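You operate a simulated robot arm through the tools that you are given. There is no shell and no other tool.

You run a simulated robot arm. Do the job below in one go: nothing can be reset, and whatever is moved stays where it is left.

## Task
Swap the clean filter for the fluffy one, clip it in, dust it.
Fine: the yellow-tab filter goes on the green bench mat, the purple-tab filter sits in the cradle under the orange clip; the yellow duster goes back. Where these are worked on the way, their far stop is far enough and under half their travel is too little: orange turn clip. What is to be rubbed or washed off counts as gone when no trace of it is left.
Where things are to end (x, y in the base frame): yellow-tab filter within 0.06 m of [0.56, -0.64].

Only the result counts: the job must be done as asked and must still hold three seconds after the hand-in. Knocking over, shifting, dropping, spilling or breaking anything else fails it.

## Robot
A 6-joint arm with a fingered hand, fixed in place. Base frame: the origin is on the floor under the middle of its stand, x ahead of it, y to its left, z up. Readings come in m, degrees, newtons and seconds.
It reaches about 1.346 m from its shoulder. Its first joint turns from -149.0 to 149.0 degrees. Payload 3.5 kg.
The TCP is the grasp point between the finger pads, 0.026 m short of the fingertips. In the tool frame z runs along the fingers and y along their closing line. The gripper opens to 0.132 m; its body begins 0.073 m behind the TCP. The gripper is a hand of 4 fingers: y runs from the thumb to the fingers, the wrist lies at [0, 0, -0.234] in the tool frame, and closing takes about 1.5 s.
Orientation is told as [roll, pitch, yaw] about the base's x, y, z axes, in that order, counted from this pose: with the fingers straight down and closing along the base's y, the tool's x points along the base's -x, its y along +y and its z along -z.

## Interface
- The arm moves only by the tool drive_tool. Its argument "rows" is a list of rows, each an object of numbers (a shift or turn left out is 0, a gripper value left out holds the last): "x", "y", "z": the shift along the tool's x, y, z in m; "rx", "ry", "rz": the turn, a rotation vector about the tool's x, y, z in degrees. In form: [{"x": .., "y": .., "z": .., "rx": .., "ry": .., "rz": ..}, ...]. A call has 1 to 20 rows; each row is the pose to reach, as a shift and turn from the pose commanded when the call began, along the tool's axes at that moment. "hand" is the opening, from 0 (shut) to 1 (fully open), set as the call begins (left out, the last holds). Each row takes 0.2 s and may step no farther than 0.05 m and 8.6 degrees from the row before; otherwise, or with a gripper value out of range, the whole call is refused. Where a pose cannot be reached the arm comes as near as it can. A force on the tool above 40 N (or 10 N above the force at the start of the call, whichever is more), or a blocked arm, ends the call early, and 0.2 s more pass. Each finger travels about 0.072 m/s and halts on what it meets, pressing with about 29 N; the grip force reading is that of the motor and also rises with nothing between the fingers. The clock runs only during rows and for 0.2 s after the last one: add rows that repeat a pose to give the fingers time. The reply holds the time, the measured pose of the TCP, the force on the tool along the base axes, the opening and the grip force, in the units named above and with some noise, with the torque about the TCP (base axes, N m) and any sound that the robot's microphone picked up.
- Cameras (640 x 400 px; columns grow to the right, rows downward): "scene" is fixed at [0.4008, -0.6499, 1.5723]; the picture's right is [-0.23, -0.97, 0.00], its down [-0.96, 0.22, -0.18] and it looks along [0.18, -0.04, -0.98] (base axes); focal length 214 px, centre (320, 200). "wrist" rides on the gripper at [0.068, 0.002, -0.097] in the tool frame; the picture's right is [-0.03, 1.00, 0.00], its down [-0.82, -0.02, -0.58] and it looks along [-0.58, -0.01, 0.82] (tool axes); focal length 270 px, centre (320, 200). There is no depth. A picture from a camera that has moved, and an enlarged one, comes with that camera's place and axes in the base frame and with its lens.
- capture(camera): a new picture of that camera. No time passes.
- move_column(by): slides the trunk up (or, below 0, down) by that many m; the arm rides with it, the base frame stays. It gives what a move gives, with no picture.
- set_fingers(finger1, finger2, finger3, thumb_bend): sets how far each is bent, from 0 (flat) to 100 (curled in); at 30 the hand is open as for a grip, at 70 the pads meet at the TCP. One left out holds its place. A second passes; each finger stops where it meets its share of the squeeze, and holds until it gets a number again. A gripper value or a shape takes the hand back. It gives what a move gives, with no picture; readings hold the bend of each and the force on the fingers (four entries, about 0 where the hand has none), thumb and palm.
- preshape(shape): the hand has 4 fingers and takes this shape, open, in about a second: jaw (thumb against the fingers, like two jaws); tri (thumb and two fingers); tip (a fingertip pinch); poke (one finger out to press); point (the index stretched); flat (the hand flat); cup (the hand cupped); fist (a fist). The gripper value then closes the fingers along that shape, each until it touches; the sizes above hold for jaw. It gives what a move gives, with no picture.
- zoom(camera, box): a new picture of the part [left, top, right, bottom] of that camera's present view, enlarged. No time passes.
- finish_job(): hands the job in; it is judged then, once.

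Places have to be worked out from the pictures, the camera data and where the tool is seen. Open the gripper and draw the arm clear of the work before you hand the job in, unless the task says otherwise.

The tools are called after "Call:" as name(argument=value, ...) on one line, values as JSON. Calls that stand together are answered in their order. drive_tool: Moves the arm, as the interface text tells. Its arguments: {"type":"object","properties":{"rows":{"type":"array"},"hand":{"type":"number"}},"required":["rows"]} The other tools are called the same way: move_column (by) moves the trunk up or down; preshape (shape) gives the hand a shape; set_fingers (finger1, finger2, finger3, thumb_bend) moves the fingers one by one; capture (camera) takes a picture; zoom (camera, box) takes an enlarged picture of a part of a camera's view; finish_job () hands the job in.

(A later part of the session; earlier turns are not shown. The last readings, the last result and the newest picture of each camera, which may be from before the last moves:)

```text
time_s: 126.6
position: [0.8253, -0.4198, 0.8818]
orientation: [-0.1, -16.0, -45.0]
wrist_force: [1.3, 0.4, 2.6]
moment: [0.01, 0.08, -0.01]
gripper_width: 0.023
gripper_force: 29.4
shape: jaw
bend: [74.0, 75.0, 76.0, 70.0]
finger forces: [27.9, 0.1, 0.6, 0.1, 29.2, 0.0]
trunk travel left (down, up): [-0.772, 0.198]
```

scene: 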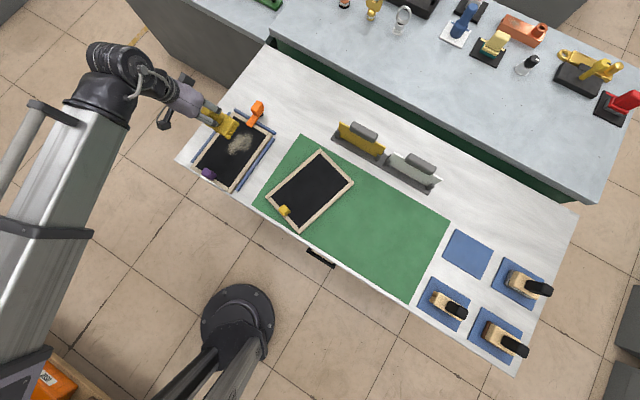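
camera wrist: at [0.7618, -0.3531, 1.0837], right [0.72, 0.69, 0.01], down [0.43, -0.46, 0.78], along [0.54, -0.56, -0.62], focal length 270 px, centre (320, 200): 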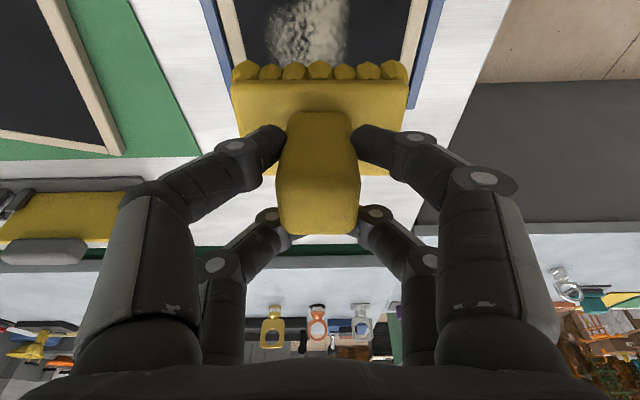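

Light contact (+2.6 N). First gentle rubbing stroke along the filter, then a look at the effect.

Call:
drive_tool(rows=[{"x": -0.0144, "z": 0.0041}, {"x": -0.0288, "z": 0.0083}, {"x": -0.0404, "z": 0.0116}, {"x": -0.0288, "z": 0.0083}, {"x": -0.0144, "z": 0.0041}, {"x": 0, "z": 0}, {"x": 0.0144, "z": -0.0041}, {"x": 0.0288, "z": -0.0083}, {"x": 0.0433, "z": -0.0124}, {"x": 0.0288, "z": -0.0083}, {"x": 0.0144, "z": -0.0041}, {"x": 0, "z": 0}])

Call:
zoom(camera="scene", box=[180, 80, 300, 200])

Call:
capture(camera="wrist")

```text
time_s: 129.2
position: [0.8262, -0.4188, 0.8825]
orientation: [-0.1, -16.1, -45.1]
wrist_force: [-1.5, 1.0, 1.3]
moment: [0.06, 0.13, -0.03]
gripper_width: 0.023
gripper_force: 28.3
shape: jaw
bend: [74.0, 75.0, 76.0, 70.0]
finger forces: [29.2, 0.0, 0.0, 0.0, 29.3, 0.0]
trunk travel left (down, up): [-0.772, 0.198]
```

```text
3.33 times, centred on (240, 140) of scene
camera zoom: at [0.4008, -0.6499, 1.5723], right [-0.23, -0.97, 0.0], down [-0.96, 0.22, -0.18], along [0.18, -0.04, -0.98], focal length 715 px, centre (587, 400)
```

zoom: 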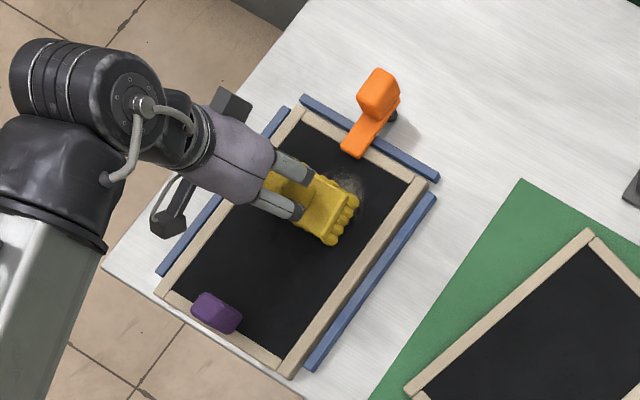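

```text
taken
camera wrist: at [0.7625, -0.3536, 0.9559], right [0.73, 0.69, 0.01], down [0.43, -0.46, 0.78], along [0.54, -0.56, -0.62], focal length 270 px, centre (320, 200)
```

wrist: 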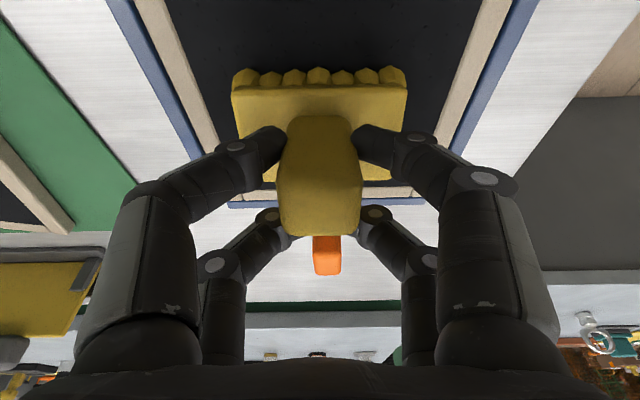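

Very effective: most of the fluff is gone; a faint remainder is at the far-right side. I shift 1.4 cm toward −w and rub the far area.

Call:
drive_tool(rows=[{"y": -0.007}, {"y": -0.014}, {"y": -0.014, "x": -0.0144, "z": 0.0041}, {"y": -0.014, "x": -0.0288, "z": 0.0083}, {"y": -0.014, "x": -0.0433, "z": 0.0124}, {"y": -0.014, "x": -0.0288, "z": 0.0083}, {"y": -0.014, "x": -0.0144, "z": 0.0041}, {"y": -0.014, "x": -0.0288, "z": 0.0083}, {"y": -0.014, "x": -0.0433, "z": 0.0124}, {"y": -0.007, "x": -0.0433, "z": 0.0124}, {"y": 0, "x": -0.0433, "z": 0.0124}, {"y": 0.007, "x": -0.0433, "z": 0.0124}, {"y": 0.007, "x": -0.0288, "z": 0.0083}, {"y": 0.007, "x": -0.0144, "z": 0.0041}, {"y": 0.007, "x": 0, "z": 0}, {"y": 0.007, "x": 0.0144, "z": -0.0041}, {"y": 0.007, "x": 0.0288, "z": -0.0083}])

Call:
zoom(camera="scene", box=[180, 80, 300, 200])

```text
time_s: 132.8
position: [0.8066, -0.3936, 0.8823]
orientation: [-0.1, -16.1, -45.1]
wrist_force: [1.2, -1.4, 5.0]
moment: [-0.1, 0.01, 0.01]
gripper_width: 0.0231
gripper_force: 29.1
shape: jaw
bend: [74.0, 75.0, 76.0, 70.0]
finger forces: [28.9, 0.0, 0.0, 0.0, 30.1, 0.1]
trunk travel left (down, up): [-0.772, 0.198]
```

```text
3.33 times, centred on (240, 140) of scene
camera zoom: at [0.4008, -0.6499, 1.5723], right [-0.23, -0.97, 0.0], down [-0.96, 0.22, -0.18], along [0.18, -0.04, -0.98], focal length 715 px, centre (587, 400)
```

zoom: 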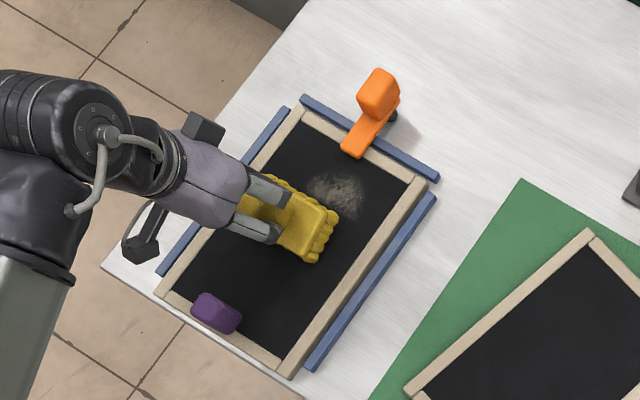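

A remainder persists at u≈0.90–0.945, where only the duster's far half passed; it seems the duster is pitched with its near edge down. I zoom in to check.

Call:
zoom(camera="scene", box=[215, 110, 275, 165])

Call:
capture(camera="wrist")

```text
7.27 times, centred on (245, 138) of scene
camera zoom: at [0.4008, -0.6499, 1.5723], right [-0.23, -0.97, 0.0], down [-0.96, 0.22, -0.18], along [0.18, -0.04, -0.98], focal length 1560 px, centre (866, 654)
```

zoom: 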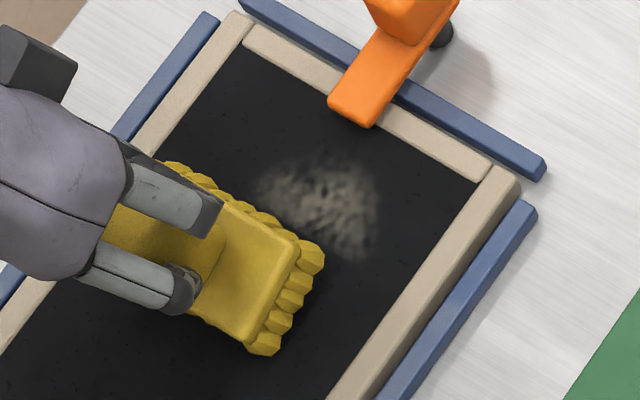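

```text
taken
camera wrist: at [0.7442, -0.3266, 0.9559], right [0.72, 0.69, 0.01], down [0.43, -0.46, 0.78], along [0.54, -0.56, -0.62], focal length 270 px, centre (320, 200)
```

wrist: 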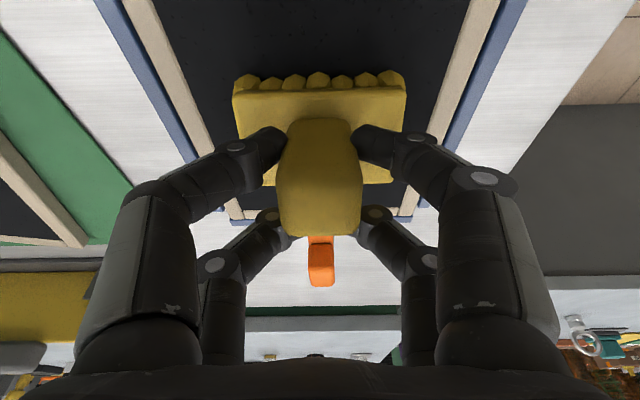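

The duster is pitched ~10° (far edge up). I lift 1.2 cm, tilt the hand back by 9° to level it, and check.

Call:
move_column(by=0.015)

Call:
drive_tool(rows=[{"ry": 3}, {"ry": 6}, {"ry": 9}, {"ry": 9, "x": -0.015, "z": 0.0043}, {"ry": 9, "x": -0.03, "z": 0.0086}, {"ry": 9, "x": -0.03, "z": 0.0086}])

Call:
zoom(camera="scene", box=[215, 110, 275, 165])

Call:
capture(camera="wrist")

```text
time_s: 133.4
position: [0.807, -0.3931, 0.8968]
orientation: [-0.1, -16.1, -45.0]
wrist_force: [-0.1, -0.3, -1.0]
moment: [0.02, 0.02, 0.02]
gripper_width: 0.023
gripper_force: 28.5
shape: jaw
bend: [74.0, 75.0, 76.0, 70.0]
finger forces: [29.3, 0.0, 0.0, 0.1, 29.1, 0.1]
trunk travel left (down, up): [-0.787, 0.183]
```

```text
time_s: 134.8
position: [0.8296, -0.4154, 0.8895]
orientation: [-0.1, -7.1, -44.9]
wrist_force: [0.3, 0.1, -0.9]
moment: [0.02, 0.0, 0.01]
gripper_width: 0.0229
gripper_force: 28.7
shape: jaw
bend: [74.0, 75.0, 76.0, 70.0]
finger forces: [29.2, 0.0, 0.0, 0.1, 29.2, 0.1]
out of reach, approached as far as the arm can: row 1, 2, 3, 4, 5, 6
trunk travel left (down, up): [-0.787, 0.183]
```

```text
7.27 times, centred on (245, 138) of scene
camera zoom: at [0.4008, -0.6499, 1.5723], right [-0.23, -0.97, 0.0], down [-0.96, 0.22, -0.18], along [0.18, -0.04, -0.98], focal length 1560 px, centre (866, 654)
```

zoom: 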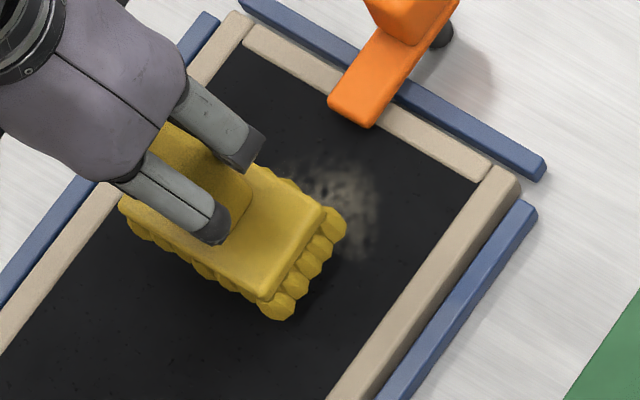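

```text
taken
camera wrist: at [0.7757, -0.3582, 0.9768], right [0.73, 0.69, 0.0], down [0.51, -0.54, 0.67], along [0.46, -0.49, -0.74], focal length 270 px, centre (320, 200)
```

wrist: 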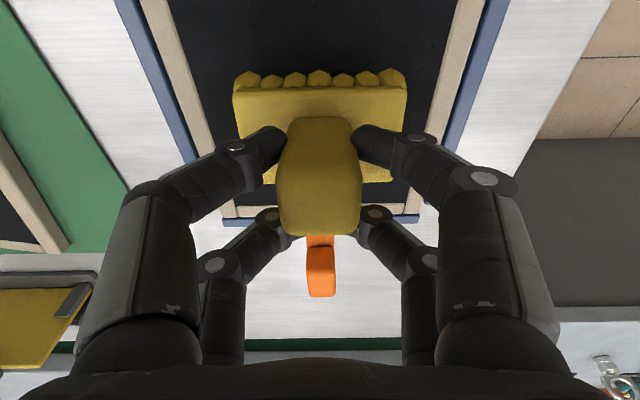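

The duster looks level now. Lowering to contact again.

Call:
move_column(by=-0.005)

Call:
move_column(by=-0.003)

```text
time_s: 135.3
position: [0.8295, -0.4154, 0.8857]
orientation: [-0.1, -7.1, -45.0]
wrist_force: [-0.5, 0.2, -1.1]
moment: [-0.01, -0.02, 0.0]
gripper_width: 0.0228
gripper_force: 29.0
shape: jaw
bend: [74.0, 75.0, 76.0, 70.0]
finger forces: [29.1, 0.0, 0.0, 0.0, 29.2, 0.1]
trunk travel left (down, up): [-0.782, 0.188]
```

```text
time_s: 135.8
position: [0.8298, -0.4147, 0.882]
orientation: [-0.1, -7.1, -44.9]
wrist_force: [0.2, 0.7, -1.4]
moment: [-0.02, -0.01, -0.01]
gripper_width: 0.0229
gripper_force: 29.1
shape: jaw
bend: [74.0, 75.0, 76.0, 70.0]
finger forces: [29.2, 0.0, 0.0, 0.1, 29.2, 0.1]
trunk travel left (down, up): [-0.779, 0.191]
```

Call:
move_column(by=-0.003)

Call:
move_column(by=-0.002)

```text
time_s: 136.4
position: [0.8294, -0.4143, 0.8794]
orientation: [-0.1, -7.1, -45.0]
wrist_force: [-0.3, -0.1, 2.4]
moment: [-0.03, 0.04, 0.02]
gripper_width: 0.0231
gripper_force: 29.2
shape: jaw
bend: [74.0, 75.0, 76.0, 70.0]
finger forces: [29.5, 0.1, 0.0, 0.0, 29.5, 0.0]
trunk travel left (down, up): [-0.776, 0.194]
```

```text
time_s: 136.9
position: [0.8288, -0.4166, 0.8783]
orientation: [-0.1, -7.2, -45.0]
wrist_force: [4.1, -2.8, 15.8]
moment: [0.09, 0.16, 0.0]
gripper_width: 0.0231
gripper_force: 28.6
shape: jaw
bend: [74.0, 75.0, 76.0, 70.0]
finger forces: [30.7, 0.0, 0.0, 0.1, 30.3, 0.0]
trunk travel left (down, up): [-0.774, 0.196]
```

Contact is firm now (16 N), so I back off 1 mm and rub over the far part with small strokes.

Call:
move_column(by=0.001)

Call:
drive_tool(rows=[{"x": -0.0119, "z": 0.0015}, {"x": -0.0238, "z": 0.003}, {"x": -0.0357, "z": 0.0044}, {"x": -0.0456, "z": 0.0057}, {"x": -0.0337, "z": 0.0042}, {"x": -0.0218, "z": 0.0027}, {"x": -0.0337, "z": 0.0042}, {"x": -0.0456, "z": 0.0057}, {"x": -0.0456, "y": -0.01, "z": 0.0057}, {"x": -0.0337, "y": -0.01, "z": 0.0042}, {"x": -0.0218, "y": -0.01, "z": 0.0027}, {"x": -0.0337, "y": -0.01, "z": 0.0042}, {"x": -0.0456, "y": -0.01, "z": 0.0057}, {"x": -0.0456, "y": 0.0, "z": 0.0057}, {"x": -0.0337, "y": 0.008, "z": 0.0042}, {"x": -0.0218, "y": 0.008, "z": 0.0027}, {"x": -0.0337, "y": 0.008, "z": 0.0042}, {"x": -0.0456, "y": 0.008, "z": 0.0057}, {"x": -0.0337, "y": 0.0, "z": 0.0042}, {"x": -0.0119, "y": 0.0, "z": 0.0015}])

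Call:
zoom(camera="scene", box=[215, 110, 275, 165])

Call:
capture(camera="wrist")

```text
time_s: 137.4
position: [0.8295, -0.4149, 0.8777]
orientation: [-0.1, -7.1, -45.0]
wrist_force: [2.8, -1.0, 10.0]
moment: [0.01, 0.07, 0.01]
gripper_width: 0.0231
gripper_force: 28.6
shape: jaw
bend: [74.0, 75.0, 76.0, 70.0]
finger forces: [30.2, 0.0, 0.0, 0.0, 29.9, 0.0]
trunk travel left (down, up): [-0.775, 0.195]
```

```text
time_s: 141.6
position: [0.8367, -0.4221, 0.8794]
orientation: [-0.1, -7.2, -45.0]
wrist_force: [4.4, -3.1, 19.2]
moment: [-0.14, -0.12, 0.06]
gripper_width: 0.0231
gripper_force: 29.2
shape: jaw
bend: [73.0, 76.0, 76.0, 70.0]
finger forces: [31.1, 0.0, 0.1, 0.0, 31.0, 0.0]
trunk travel left (down, up): [-0.775, 0.195]
```

```text
7.27 times, centred on (245, 138) of scene
camera zoom: at [0.4008, -0.6499, 1.5723], right [-0.23, -0.97, 0.0], down [-0.96, 0.22, -0.18], along [0.18, -0.04, -0.98], focal length 1560 px, centre (866, 654)
```

zoom: 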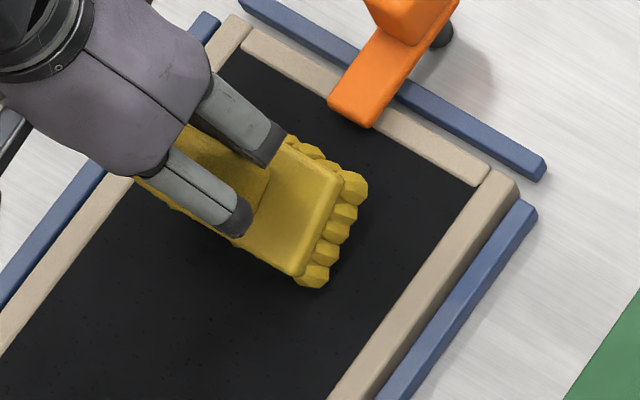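

```text
taken
camera wrist: at [0.7824, -0.3651, 0.966], right [0.73, 0.69, 0.0], down [0.51, -0.54, 0.68], along [0.47, -0.49, -0.74], focal length 270 px, centre (320, 200)
```

wrist: 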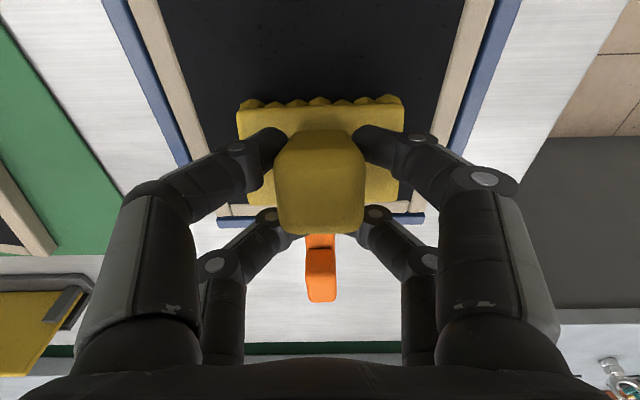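

The visible area is clean. Raising the duster to inspect the whole mesh.

Call:
move_column(by=0.08)

Call:
drive_tool(rows=[{"y": 0.03}, {"y": 0.07}, {"y": 0.11}, {"y": 0.14}, {"y": 0.14}])

Call:
zoom(camera="scene", box=[195, 95, 285, 185])

Call:
capture(camera="wrist")

```text
time_s: 142.8
position: [0.8372, -0.4216, 0.9576]
orientation: [-0.1, -7.1, -45.0]
wrist_force: [0.4, 0.4, -1.7]
moment: [-0.02, 0.06, -0.02]
gripper_width: 0.0228
gripper_force: 29.2
shape: jaw
bend: [73.0, 75.0, 76.0, 70.0]
finger forces: [29.8, 0.0, 0.0, 0.1, 29.7, 0.0]
trunk travel left (down, up): [-0.855, 0.115]
```

```text
time_s: 144.0
position: [0.9391, -0.323, 0.958]
orientation: [0.0, -7.1, -45.0]
wrist_force: [1.0, 0.0, -1.3]
moment: [-0.03, 0.02, -0.02]
gripper_width: 0.0225
gripper_force: 28.5
shape: jaw
bend: [73.0, 75.0, 76.0, 70.0]
finger forces: [29.8, 0.0, 0.0, 0.0, 29.7, 0.0]
trunk travel left (down, up): [-0.855, 0.115]
```

```text
4.44 times, centred on (240, 140) of scene
camera zoom: at [0.4008, -0.6499, 1.5723], right [-0.23, -0.97, 0.0], down [-0.96, 0.22, -0.18], along [0.18, -0.04, -0.98], focal length 953 px, centre (676, 467)
```

zoom: 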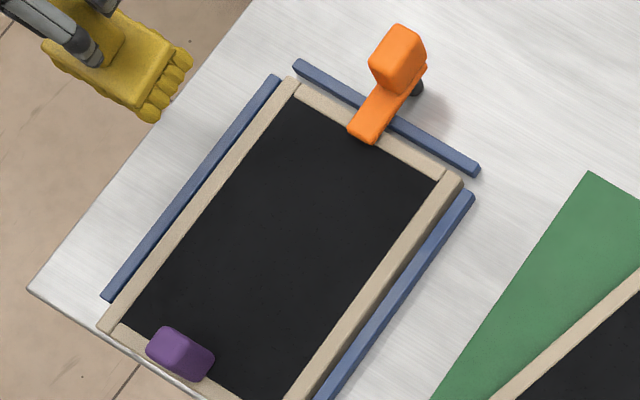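

```text
taken
camera wrist: at [0.8848, -0.2662, 1.0449], right [0.73, 0.69, 0.0], down [0.51, -0.54, 0.67], along [0.46, -0.49, -0.74], focal length 270 px, centre (320, 200)
```

wrist: 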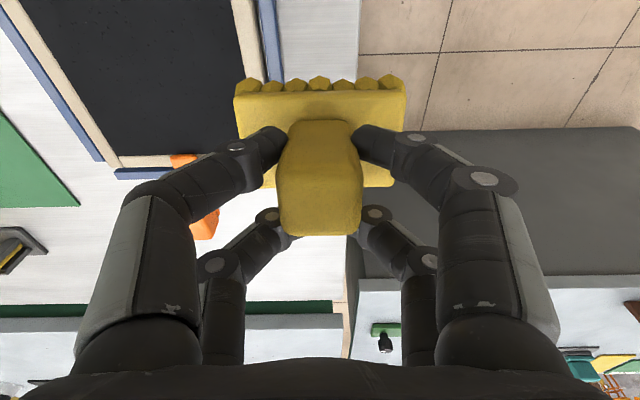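

The mesh looks clean. I zoom in strongly to check for faint traces.

Call:
zoom(camera="scene", box=[222, 112, 268, 158])

Call:
zoom(camera="wrist", box=[60, 0, 260, 170])

```text
8.70 times, centred on (245, 135) of scene
camera zoom: at [0.4008, -0.6499, 1.5723], right [-0.23, -0.97, 0.0], down [-0.96, 0.22, -0.18], along [0.18, -0.04, -0.98], focal length 1865 px, centre (972, 765)
```

zoom: 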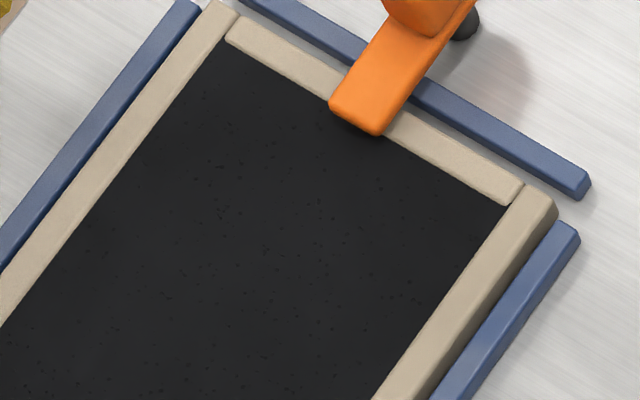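

```text
2.35 times, centred on (160, 85) of wrist
camera zoom: at [0.8848, -0.2662, 1.0449], right [0.73, 0.69, 0.0], down [0.51, -0.54, 0.67], along [0.46, -0.49, -0.74], focal length 636 px, centre (696, 471)
```

zoom: 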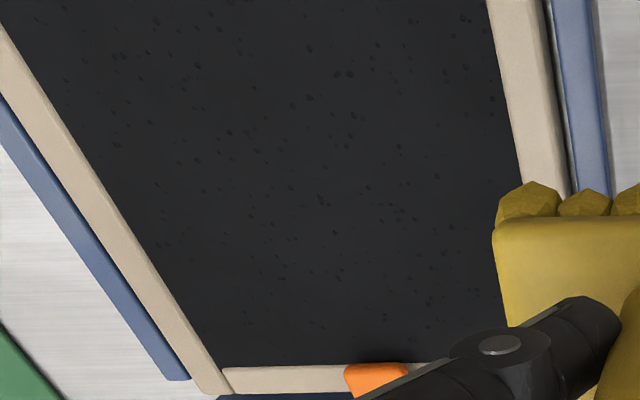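

No visible trace remains. For certainty I do one more gentle pass over the whole former patch: return over the filter and level the duster a bit more.

Call:
drive_tool(rows=[{"y": -0.035, "ry": 1}, {"y": -0.075, "ry": 2}, {"y": -0.115, "ry": 3, "x": 0.01, "z": -0.001}, {"y": -0.146, "ry": 4, "x": 0.0223, "z": -0.0028}, {"y": -0.146, "ry": 4, "x": 0.0223, "z": -0.0028}])

Call:
move_column(by=-0.07)

Call:
zoom(camera="scene", box=[205, 105, 275, 170])

```text
time_s: 145.2
position: [0.8184, -0.4097, 0.9574]
orientation: [0.0, -3.1, -45.0]
wrist_force: [-0.5, -0.6, -1.2]
moment: [-0.01, 0.0, 0.0]
gripper_width: 0.0226
gripper_force: 29.6
shape: jaw
bend: [73.0, 75.0, 76.0, 70.0]
finger forces: [29.7, 0.1, 0.1, 0.0, 29.4, 0.0]
trunk travel left (down, up): [-0.855, 0.115]
```

```text
time_s: 146.2
position: [0.8178, -0.41, 0.8872]
orientation: [-0.1, -3.1, -45.1]
wrist_force: [-0.4, -0.1, -0.8]
moment: [0.0, 0.04, 0.0]
gripper_width: 0.0227
gripper_force: 29.2
shape: jaw
bend: [73.0, 75.0, 76.0, 70.0]
finger forces: [29.5, 0.0, 0.0, 0.0, 29.4, 0.0]
trunk travel left (down, up): [-0.785, 0.185]
```

```text
6.15 times, centred on (240, 138) of scene
camera zoom: at [0.4008, -0.6499, 1.5723], right [-0.23, -0.97, 0.0], down [-0.96, 0.22, -0.18], along [0.18, -0.04, -0.98], focal length 1320 px, centre (812, 585)
```

zoom: 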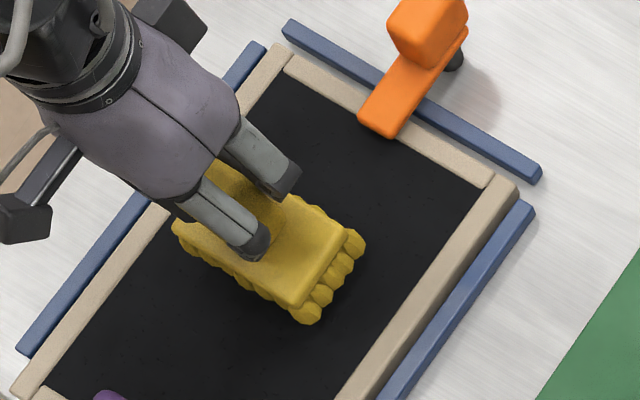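

Call:
move_column(by=-0.005)

Call:
move_column(by=-0.003)

```text
time_s: 146.8
position: [0.8193, -0.4095, 0.881]
orientation: [-0.1, -3.1, -45.1]
wrist_force: [0.1, -0.1, -0.5]
moment: [-0.03, -0.02, 0.03]
gripper_width: 0.0225
gripper_force: 29.7
shape: jaw
bend: [73.0, 75.0, 76.0, 70.0]
finger forces: [29.7, 0.0, 0.1, 0.0, 29.5, 0.0]
trunk travel left (down, up): [-0.78, 0.19]
```

```text
time_s: 147.3
position: [0.8181, -0.4099, 0.8779]
orientation: [-0.1, -3.1, -45.1]
wrist_force: [0.4, 0.3, -1.7]
moment: [0.0, -0.02, -0.01]
gripper_width: 0.0228
gripper_force: 28.4
shape: jaw
bend: [73.0, 75.0, 76.0, 70.0]
finger forces: [29.7, 0.1, 0.0, 0.1, 29.4, 0.0]
trunk travel left (down, up): [-0.777, 0.193]
```

Call:
move_column(by=-0.002)

Call:
move_column(by=-0.0015)

```text
time_s: 147.8
position: [0.8185, -0.4095, 0.8766]
orientation: [-0.2, -3.2, -45.1]
wrist_force: [1.2, -0.4, 5.9]
moment: [0.08, 0.08, 0.03]
gripper_width: 0.0227
gripper_force: 28.7
shape: jaw
bend: [73.0, 75.0, 76.0, 70.0]
finger forces: [30.6, 0.0, 0.0, 0.0, 30.1, 0.0]
trunk travel left (down, up): [-0.775, 0.195]
```

```text
time_s: 148.3
position: [0.8188, -0.4099, 0.8766]
orientation: [-0.1, -3.1, -45.1]
wrist_force: [5.1, -2.4, 17.8]
moment: [0.14, 0.17, -0.04]
gripper_width: 0.0227
gripper_force: 28.9
shape: jaw
bend: [73.0, 75.0, 76.0, 71.0]
finger forces: [31.5, 0.0, 0.1, 0.1, 30.9, 0.1]
trunk travel left (down, up): [-0.773, 0.197]
```

Call:
move_column(by=0.001)

Call:
drive_tool(rows=[{"x": -0.015, "z": 0.0008}, {"x": -0.03, "z": 0.0016}, {"x": -0.045, "z": 0.0024}, {"x": -0.057, "z": 0.0031}, {"x": -0.057, "y": -0.012, "z": 0.0031}, {"x": -0.042, "y": -0.012, "z": 0.0023}, {"x": -0.027, "y": -0.012, "z": 0.0015}, {"x": -0.012, "y": -0.012, "z": 0.0006}, {"x": 0.003, "y": -0.012}, {"x": 0.018, "y": -0.012, "z": -0.001}, {"x": 0.018, "y": -0.001, "z": -0.001}, {"x": 0.018, "y": 0.01, "z": -0.001}, {"x": 0.003, "y": 0.01}, {"x": -0.012, "y": 0.01, "z": 0.0006}, {"x": -0.027, "y": 0.01, "z": 0.0015}, {"x": -0.042, "y": 0.01, "z": 0.0023}, {"x": -0.057, "y": 0.01, "z": 0.0031}, {"x": -0.042, "y": 0.002, "z": 0.0023}, {"x": -0.027, "y": 0, "z": 0.0015}, {"x": -0.012, "y": 0, "z": 0.0006}])

Call:
capture(camera="wrist")

Call:
zoom(camera="scene", box=[205, 105, 275, 170])

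```text
time_s: 148.8
position: [0.8186, -0.4096, 0.8761]
orientation: [-0.1, -3.1, -45.1]
wrist_force: [3.2, -2.0, 12.4]
moment: [0.06, 0.1, -0.04]
gripper_width: 0.0227
gripper_force: 29.1
shape: jaw
bend: [73.0, 75.0, 76.0, 70.0]
finger forces: [31.0, 0.1, 0.1, 0.0, 30.4, 0.1]
trunk travel left (down, up): [-0.774, 0.196]
```

```text
time_s: 153.1
position: [0.8251, -0.4171, 0.8776]
orientation: [-0.2, -3.1, -45.1]
wrist_force: [5.0, -5.6, 23.2]
moment: [-0.26, -0.24, 0.02]
gripper_width: 0.0235
gripper_force: 28.7
shape: jaw
bend: [74.0, 77.0, 77.0, 70.0]
finger forces: [30.9, 0.0, 0.0, 0.0, 31.3, 0.0]
trunk travel left (down, up): [-0.774, 0.196]
```

```text
taken
camera wrist: at [0.7756, -0.3639, 0.9697], right [0.73, 0.69, 0.0], down [0.54, -0.57, 0.62], along [0.43, -0.45, -0.78], focal length 270 px, centre (320, 200)
```

wrist: 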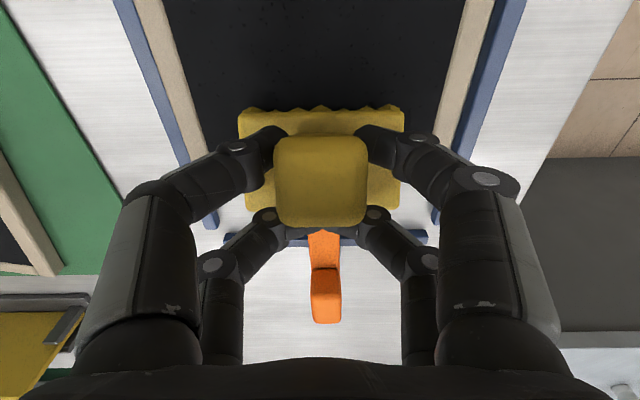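

```text
6.15 times, centred on (240, 138) of scene
camera zoom: at [0.4008, -0.6499, 1.5723], right [-0.23, -0.97, 0.0], down [-0.96, 0.22, -0.18], along [0.18, -0.04, -0.98], focal length 1320 px, centre (812, 585)
```

zoom: 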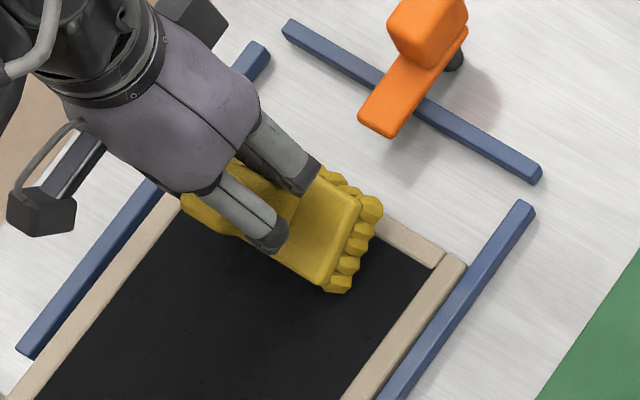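

The pressing strokes dragged the filter about 4 cm toward the robot, out from under the clip. I'll lift off now, return the duster, then push the filter back in place.

Call:
move_column(by=0.08)

Call:
capture(camera="scene")

Call:
zoom(camera="scene", box=[180, 80, 300, 200])

Call:
capture(camera="wrist")

```text
time_s: 154.2
position: [0.8269, -0.4168, 0.9558]
orientation: [-0.1, -3.1, -45.1]
wrist_force: [-0.2, -0.6, -0.7]
moment: [0.01, 0.0, -0.01]
gripper_width: 0.0227
gripper_force: 29.2
shape: jaw
bend: [73.0, 76.0, 77.0, 70.0]
finger forces: [29.6, 0.1, 0.0, 0.1, 29.6, 0.0]
trunk travel left (down, up): [-0.854, 0.116]
```

```text
taken
```

scene: 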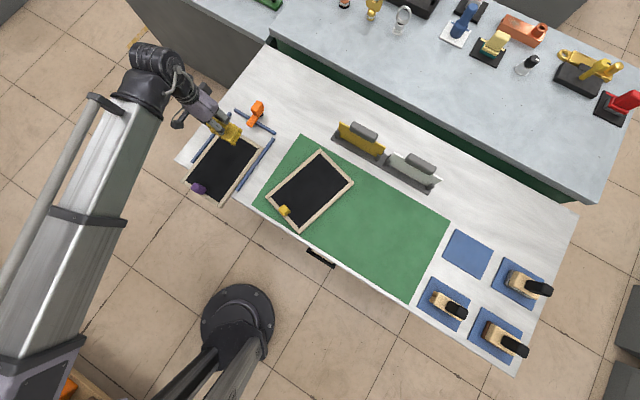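

```text
3.33 times, centred on (240, 140) of scene
camera zoom: at [0.4008, -0.6499, 1.5723], right [-0.23, -0.97, 0.0], down [-0.96, 0.22, -0.18], along [0.18, -0.04, -0.98], focal length 715 px, centre (587, 400)
```

zoom: 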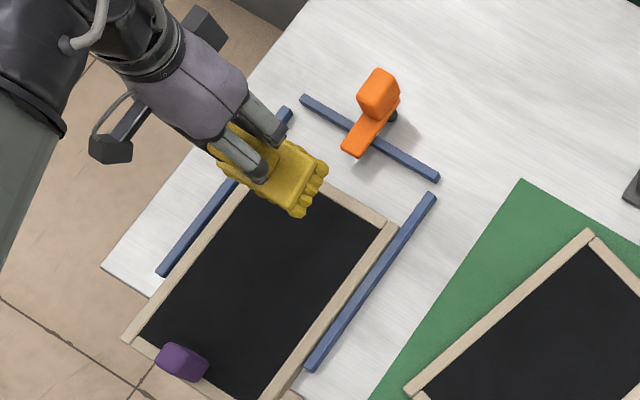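

```text
taken
camera wrist: at [0.7773, -0.364, 1.0482], right [0.73, 0.69, 0.0], down [0.54, -0.57, 0.62], along [0.43, -0.45, -0.78], focal length 270 px, centre (320, 200)
```

wrist: 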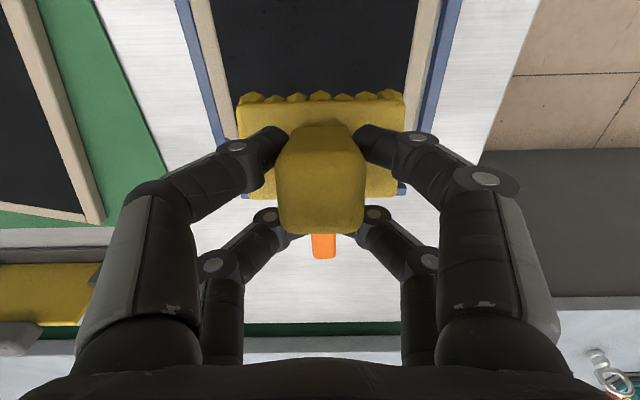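

The filter is still flat, aligned between the rails, but ~6 cm too far toward the robot. Since it stuck to the pressed duster, I can drag it back the same way: I'll reposition the duster nearer (to stay clear of the clip), level it, press, and slide +u.

Call:
drive_tool(rows=[{"ry": 3, "x": 0.015, "z": -0.0008}, {"ry": 6, "x": 0.03, "z": -0.0016}, {"ry": 7, "x": 0.045, "z": -0.0024}, {"ry": 7, "x": 0.045, "z": -0.0024}])

Call:
move_column(by=-0.065)

Call:
zoom(camera="scene", box=[190, 100, 270, 180])

Call:
capture(camera="wrist")

```text
time_s: 155.2
position: [0.7955, -0.3848, 0.9561]
orientation: [-0.1, 3.9, -45.2]
wrist_force: [0.2, 0.2, -1.3]
moment: [-0.05, 0.01, -0.01]
gripper_width: 0.023
gripper_force: 28.8
shape: jaw
bend: [73.0, 76.0, 77.0, 70.0]
finger forces: [29.6, 0.0, 0.0, 0.0, 29.5, 0.1]
trunk travel left (down, up): [-0.854, 0.116]
```

```text
time_s: 156.3
position: [0.7935, -0.3846, 0.892]
orientation: [0.0, 3.9, -45.1]
wrist_force: [-0.2, -0.1, -0.5]
moment: [-0.02, 0.01, 0.02]
gripper_width: 0.0231
gripper_force: 29.4
shape: jaw
bend: [73.0, 76.0, 77.0, 70.0]
finger forces: [29.6, 0.1, 0.1, 0.0, 29.5, 0.1]
trunk travel left (down, up): [-0.789, 0.181]
```

```text
5.00 times, centred on (230, 140) of scene
camera zoom: at [0.4008, -0.6499, 1.5723], right [-0.23, -0.97, 0.0], down [-0.96, 0.22, -0.18], along [0.18, -0.04, -0.98], focal length 1072 px, centre (770, 500)
```

zoom: 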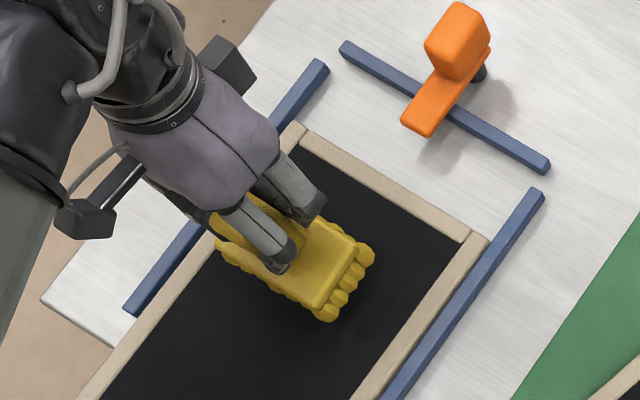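

```text
taken
camera wrist: at [0.7537, -0.3406, 0.9918], right [0.73, 0.69, 0.0], down [0.59, -0.62, 0.52], along [0.36, -0.38, -0.85], focal length 270 px, centre (320, 200)
```

wrist: 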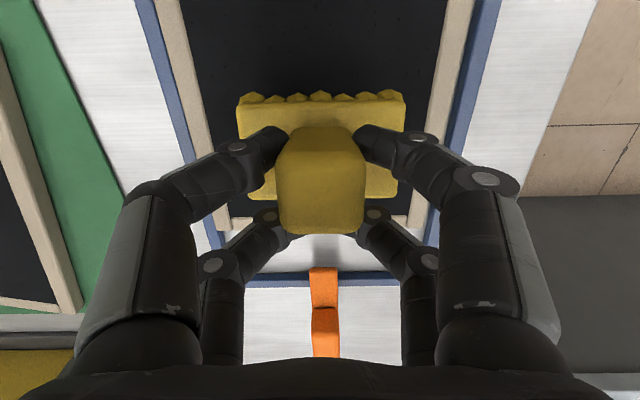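

Call:
move_column(by=-0.011)

Call:
move_column(by=-0.003)

Call:
move_column(by=-0.002)

```text
time_s: 156.8
position: [0.7952, -0.385, 0.8788]
orientation: [0.0, 3.9, -45.1]
wrist_force: [0.6, -0.4, -1.0]
moment: [-0.01, 0.03, -0.03]
gripper_width: 0.0228
gripper_force: 28.7
shape: jaw
bend: [73.0, 76.0, 77.0, 70.0]
finger forces: [29.5, 0.0, 0.0, 0.1, 29.6, 0.0]
trunk travel left (down, up): [-0.778, 0.192]
```

```text
time_s: 157.4
position: [0.7952, -0.3861, 0.876]
orientation: [-0.1, 3.9, -45.0]
wrist_force: [0.1, -0.7, -0.9]
moment: [-0.02, -0.03, 0.03]
gripper_width: 0.0229
gripper_force: 28.9
shape: jaw
bend: [73.0, 76.0, 77.0, 70.0]
finger forces: [29.6, 0.0, 0.0, 0.0, 29.6, 0.0]
trunk travel left (down, up): [-0.775, 0.195]
```

```text
time_s: 157.9
position: [0.7948, -0.3856, 0.8747]
orientation: [-0.1, 3.8, -45.1]
wrist_force: [-0.5, 0.5, -0.3]
moment: [-0.02, -0.03, 0.0]
gripper_width: 0.0225
gripper_force: 29.1
shape: jaw
bend: [73.0, 76.0, 77.0, 70.0]
finger forces: [29.6, 0.1, 0.0, 0.0, 29.6, 0.0]
trunk travel left (down, up): [-0.773, 0.197]
```

Call:
move_column(by=-0.002)

Call:
move_column(by=-0.0015)

```text
time_s: 158.4
position: [0.7941, -0.3863, 0.8739]
orientation: [-0.1, 3.8, -45.2]
wrist_force: [2.6, -1.6, 12.7]
moment: [0.14, 0.14, -0.03]
gripper_width: 0.0229
gripper_force: 29.1
shape: jaw
bend: [74.0, 76.0, 77.0, 70.0]
finger forces: [31.0, 0.1, 0.1, 0.0, 30.6, 0.1]
trunk travel left (down, up): [-0.771, 0.199]
```

```text
time_s: 158.9
position: [0.7943, -0.3847, 0.873]
orientation: [0.0, 3.8, -45.2]
wrist_force: [5.0, -3.3, 24.4]
moment: [0.26, 0.26, -0.04]
gripper_width: 0.0231
gripper_force: 28.7
shape: jaw
bend: [74.0, 76.0, 77.0, 71.0]
finger forces: [33.0, 0.0, 0.0, 0.0, 32.4, 0.0]
trunk travel left (down, up): [-0.77, 0.2]
```

24 N contact. Dragging +u by 3 cm and checking whether the filter follows.

Call:
drive_tool(rows=[{"x": -0.008, "z": -0.0005}, {"x": -0.016, "z": -0.0011}, {"x": -0.024, "z": -0.0016}, {"x": -0.03, "z": -0.002}])

Call:
zoom(camera="scene", box=[190, 100, 270, 180])

```text
time_s: 159.9
position: [0.8152, -0.4056, 0.8729]
orientation: [0.0, 3.9, -45.1]
wrist_force: [-2.6, 2.4, 7.1]
moment: [0.27, 0.21, -0.02]
gripper_width: 0.0229
gripper_force: 28.5
shape: jaw
bend: [74.0, 76.0, 77.0, 71.0]
finger forces: [31.6, 0.0, 0.1, 0.1, 30.9, 0.0]
trunk travel left (down, up): [-0.77, 0.2]
```

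```text
5.00 times, centred on (230, 140) of scene
camera zoom: at [0.4008, -0.6499, 1.5723], right [-0.23, -0.97, 0.0], down [-0.96, 0.22, -0.18], along [0.18, -0.04, -0.98], focal length 1072 px, centre (770, 500)
```

zoom: 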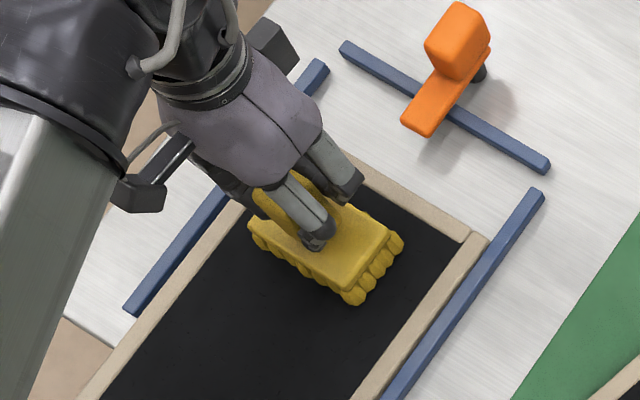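

The filter did not follow in this direction (the duster just swings in the grip). Better plan: set the duster down flat here, regrip it cleanly at the original tilt, return it to its mat, and then push the filter back by its tab. I unload and release the duster onto the mesh.

Call:
move_column(by=0.001)

Call:
capture(camera="wrist")

Call:
zoom(camera="scene", box=[205, 105, 265, 165])

```text
time_s: 160.4
position: [0.8173, -0.4079, 0.8721]
orientation: [0.0, 3.9, -45.0]
wrist_force: [-0.3, 1.2, 3.7]
moment: [0.13, 0.15, 0.01]
gripper_width: 0.023
gripper_force: 29.1
shape: jaw
bend: [74.0, 76.0, 77.0, 70.0]
finger forces: [30.9, 0.0, 0.1, 0.0, 30.4, 0.0]
trunk travel left (down, up): [-0.771, 0.199]
```

```text
taken
camera wrist: at [0.7749, -0.3625, 0.9734], right [0.73, 0.69, 0.0], down [0.59, -0.62, 0.52], along [0.36, -0.38, -0.85], focal length 270 px, centre (320, 200)
```

wrist: 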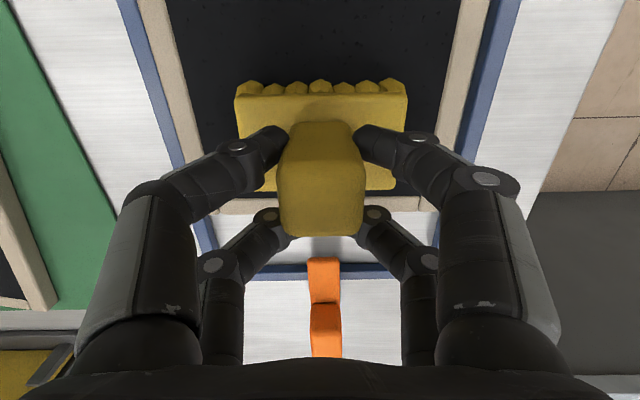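

```text
6.67 times, centred on (235, 135) of scene
camera zoom: at [0.4008, -0.6499, 1.5723], right [-0.23, -0.97, 0.0], down [-0.96, 0.22, -0.18], along [0.18, -0.04, -0.98], focal length 1430 px, centre (887, 633)
```

zoom: 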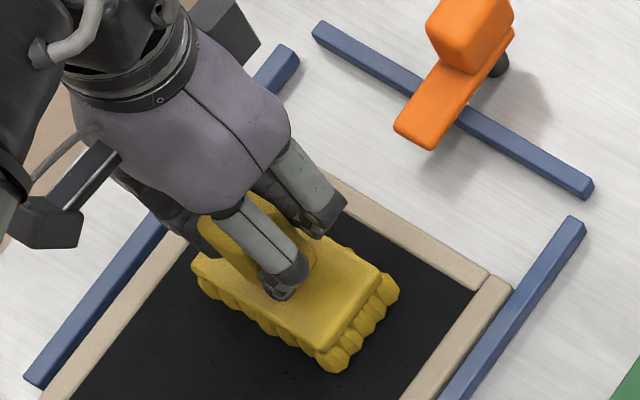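

The duster is pitched slightly near-edge-up now; I raise 4 mm, counter-tilt 8° to level it, and lower to gentle contact before releasing.

Call:
move_column(by=0.006)

Call:
drive_tool(rows=[{"ry": -3}, {"ry": -6}, {"ry": -8}, {"ry": -8}])

Call:
move_column(by=-0.003)

Call:
zoom(camera="scene", box=[205, 105, 265, 165])

```text
time_s: 161.0
position: [0.8157, -0.4066, 0.8785]
orientation: [-0.1, 3.8, -45.2]
wrist_force: [-0.1, 0.2, -1.6]
moment: [0.0, 0.01, 0.01]
gripper_width: 0.0228
gripper_force: 29.2
shape: jaw
bend: [73.0, 76.0, 77.0, 70.0]
finger forces: [29.4, 0.0, 0.1, 0.0, 29.5, 0.0]
trunk travel left (down, up): [-0.777, 0.193]
```

```text
time_s: 162.0
position: [0.8163, -0.407, 0.8785]
orientation: [-0.1, -4.1, -45.2]
wrist_force: [-0.1, -0.4, -0.9]
moment: [0.0, 0.0, -0.02]
gripper_width: 0.0228
gripper_force: 29.1
shape: jaw
bend: [73.0, 76.0, 77.0, 70.0]
finger forces: [29.5, 0.0, 0.0, 0.0, 29.5, 0.0]
trunk travel left (down, up): [-0.777, 0.193]
```

```text
time_s: 162.5
position: [0.8151, -0.4075, 0.876]
orientation: [0.0, -4.1, -45.1]
wrist_force: [2.6, -0.8, 18.8]
moment: [0.23, 0.18, -0.02]
gripper_width: 0.023
gripper_force: 28.8
shape: jaw
bend: [74.0, 76.0, 77.0, 71.0]
finger forces: [31.8, 0.0, 0.0, 0.0, 31.1, 0.0]
trunk travel left (down, up): [-0.774, 0.196]
```

```text
6.67 times, centred on (235, 135) of scene
camera zoom: at [0.4008, -0.6499, 1.5723], right [-0.23, -0.97, 0.0], down [-0.96, 0.22, -0.18], along [0.18, -0.04, -0.98], focal length 1430 px, centre (887, 633)
```

zoom: 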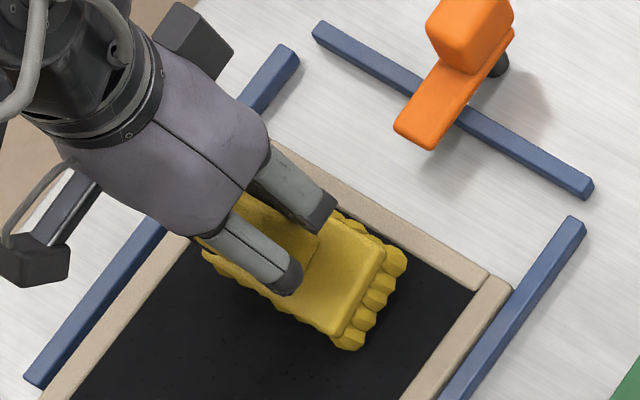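

Level now but pressed at 19 N; backing off 1.5 mm and releasing.

Call:
move_column(by=0.002)

Call:
drive_tool(rows=[{"z": 0}, {"z": 0}, {"z": 0}, {"z": 0}, {"z": 0}, {"z": 0}, {"z": 0}, {"z": 0}, {"z": 0}], hand=1)

Call:
move_column(by=0.1)

Call:
capture(camera="wrist")

Call:
zoom(camera="scene", box=[180, 80, 300, 200])

```text
time_s: 163.0
position: [0.8152, -0.408, 0.8787]
orientation: [-0.1, -4.1, -45.1]
wrist_force: [0.2, -0.4, 7.3]
moment: [0.08, 0.12, -0.07]
gripper_width: 0.0229
gripper_force: 29.5
shape: jaw
bend: [74.0, 76.0, 77.0, 70.0]
finger forces: [30.5, 0.1, 0.0, 0.1, 30.1, 0.0]
trunk travel left (down, up): [-0.776, 0.194]
```

```text
time_s: 165.0
position: [0.8154, -0.4079, 0.8776]
orientation: [-0.1, -4.0, -45.0]
wrist_force: [0.7, 0.1, -0.2]
moment: [-0.01, -0.03, 0.05]
gripper_width: 0.1318
gripper_force: 0.0
shape: jaw
bend: [30.0, 30.0, 30.0, 30.0]
finger forces: [0.0, 0.1, 0.0, 0.0, 0.1, 0.1]
trunk travel left (down, up): [-0.776, 0.194]
```

```text
time_s: 166.3
position: [0.8156, -0.4081, 0.9777]
orientation: [-0.1, -4.0, -45.0]
wrist_force: [-0.3, 0.0, 0.2]
moment: [0.0, 0.02, -0.01]
gripper_width: 0.132
gripper_force: 0.1
shape: jaw
bend: [30.0, 30.0, 30.0, 30.0]
finger forces: [0.1, 0.1, 0.1, 0.0, 0.1, 0.0]
trunk travel left (down, up): [-0.876, 0.094]
```

```text
taken
camera wrist: at [0.7652, -0.3535, 1.0687], right [0.73, 0.69, 0.0], down [0.53, -0.56, 0.63], along [0.44, -0.46, -0.77], focal length 270 px, centre (320, 200)
```

wrist: 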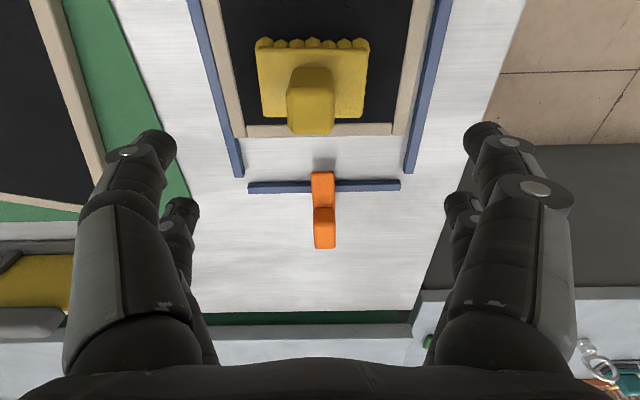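

```text
3.33 times, centred on (240, 140) of scene
camera zoom: at [0.4008, -0.6499, 1.5723], right [-0.23, -0.97, 0.0], down [-0.96, 0.22, -0.18], along [0.18, -0.04, -0.98], focal length 715 px, centre (587, 400)
```

zoom: 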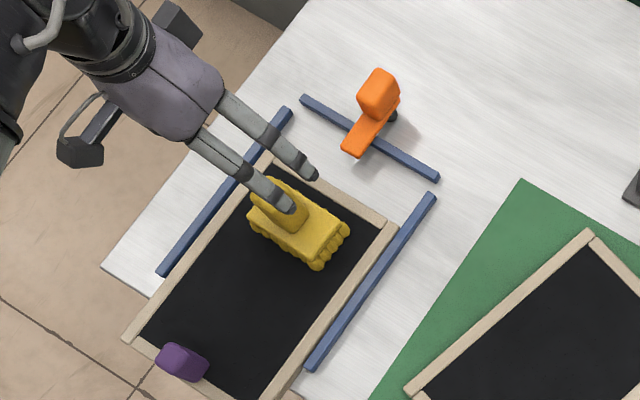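

The duster rests flat on the mesh. Zooming to get the handle position for a clean regrip.

Call:
zoom(camera="wrist", box=[230, 10, 410, 150])

```text
2.86 times, centred on (320, 80) of wrist
camera zoom: at [0.7652, -0.3535, 1.0687], right [0.73, 0.69, 0.0], down [0.53, -0.56, 0.63], along [0.44, -0.46, -0.77], focal length 772 px, centre (320, 543)
```

zoom: 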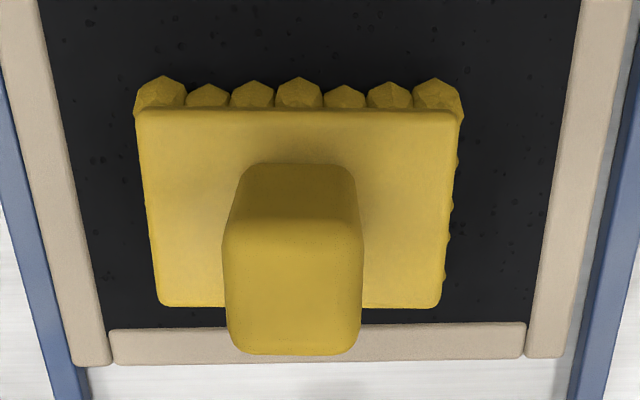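

Handle centre is at about u=0.860, w=0.284. I re-tilt the hand to −16°, centre it, and lower around the handle.

Call:
drive_tool(rows=[{"ry": -4, "x": 0.002, "y": -0.002, "z": -0.002}, {"ry": -8, "x": 0.004, "y": -0.004, "z": -0.005}, {"ry": -12, "x": 0.0053, "y": -0.004, "z": -0.0085}, {"ry": -12, "x": 0.0053, "y": -0.004, "z": -0.0085}], hand=1)

Call:
move_column(by=-0.06)

Call:
capture(camera="wrist")

```text
time_s: 167.3
position: [0.8095, -0.4053, 0.9852]
orientation: [-0.1, -16.1, -45.0]
wrist_force: [0.1, 0.6, -0.1]
moment: [-0.01, -0.02, 0.0]
gripper_width: 0.132
gripper_force: 0.2
shape: jaw
bend: [30.0, 30.0, 30.0, 30.0]
finger forces: [0.0, 0.1, 0.0, 0.0, 0.0, 0.0]
trunk travel left (down, up): [-0.876, 0.094]
```

```text
time_s: 168.3
position: [0.8086, -0.4046, 0.9269]
orientation: [-0.1, -16.0, -45.1]
wrist_force: [0.1, -0.3, 0.2]
moment: [0.01, 0.01, 0.04]
gripper_width: 0.1317
gripper_force: 0.1
shape: jaw
bend: [30.0, 30.0, 30.0, 30.0]
finger forces: [0.1, 0.0, 0.0, 0.0, 0.0, 0.0]
trunk travel left (down, up): [-0.816, 0.154]
```

```text
taken
camera wrist: at [0.7456, -0.3389, 0.9998], right [0.72, 0.69, 0.01], down [0.43, -0.46, 0.78], along [0.54, -0.56, -0.63], focal length 270 px, centre (320, 200)
```

wrist: 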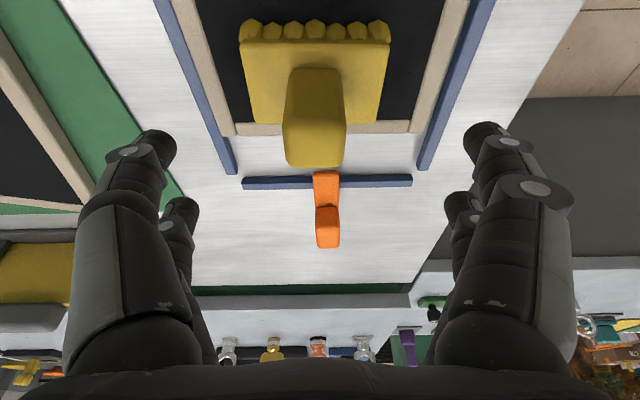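

Call:
drive_tool(rows=[{"y": -0.002}, {"y": -0.002}])

Call:
move_column(by=-0.043)

Call:
drive_tool(rows=[{"z": 0}, {"z": 0}, {"z": 0}, {"z": 0}, {"z": 0}, {"z": 0}, {"z": 0}, {"z": 0}, {"z": 0}], hand=0)

Call:
capture(camera="wrist")

```text
time_s: 168.9
position: [0.807, -0.4072, 0.9266]
orientation: [-0.1, -16.0, -45.0]
wrist_force: [0.4, 0.2, 0.4]
moment: [0.01, 0.0, -0.02]
gripper_width: 0.1316
gripper_force: 0.0
shape: jaw
bend: [30.0, 30.0, 30.0, 30.0]
finger forces: [0.0, 0.1, 0.1, 0.1, 0.1, 0.0]
trunk travel left (down, up): [-0.816, 0.154]
```

```text
time_s: 169.8
position: [0.8077, -0.4086, 0.883]
orientation: [0.0, -16.1, -45.1]
wrist_force: [0.2, -0.8, 0.8]
moment: [0.0, 0.01, -0.03]
gripper_width: 0.1318
gripper_force: 0.1
shape: jaw
bend: [30.0, 30.0, 30.0, 30.0]
finger forces: [0.1, 0.0, 0.0, 0.0, 0.0, 0.0]
trunk travel left (down, up): [-0.773, 0.197]
```

```text
time_s: 171.8
position: [0.8068, -0.4077, 0.8829]
orientation: [-0.2, -16.0, -44.9]
wrist_force: [-0.5, 2.6, 8.9]
moment: [0.16, 0.49, -0.09]
gripper_width: 0.0235
gripper_force: 28.8
shape: jaw
bend: [73.0, 74.0, 77.0, 70.0]
finger forces: [26.0, 26.9, 3.2, 0.0, 35.6, 0.1]
trunk travel left (down, up): [-0.773, 0.197]
```

```text
taken
camera wrist: at [0.7438, -0.3405, 0.9574], right [0.72, 0.69, 0.01], down [0.43, -0.46, 0.78], along [0.54, -0.56, -0.62], focal length 270 px, centre (320, 200)
```

wrist: 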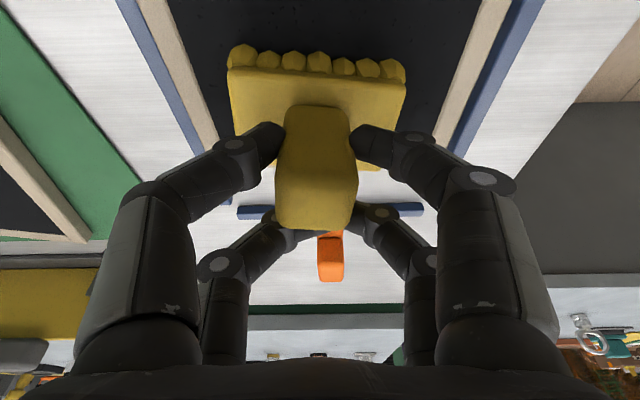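

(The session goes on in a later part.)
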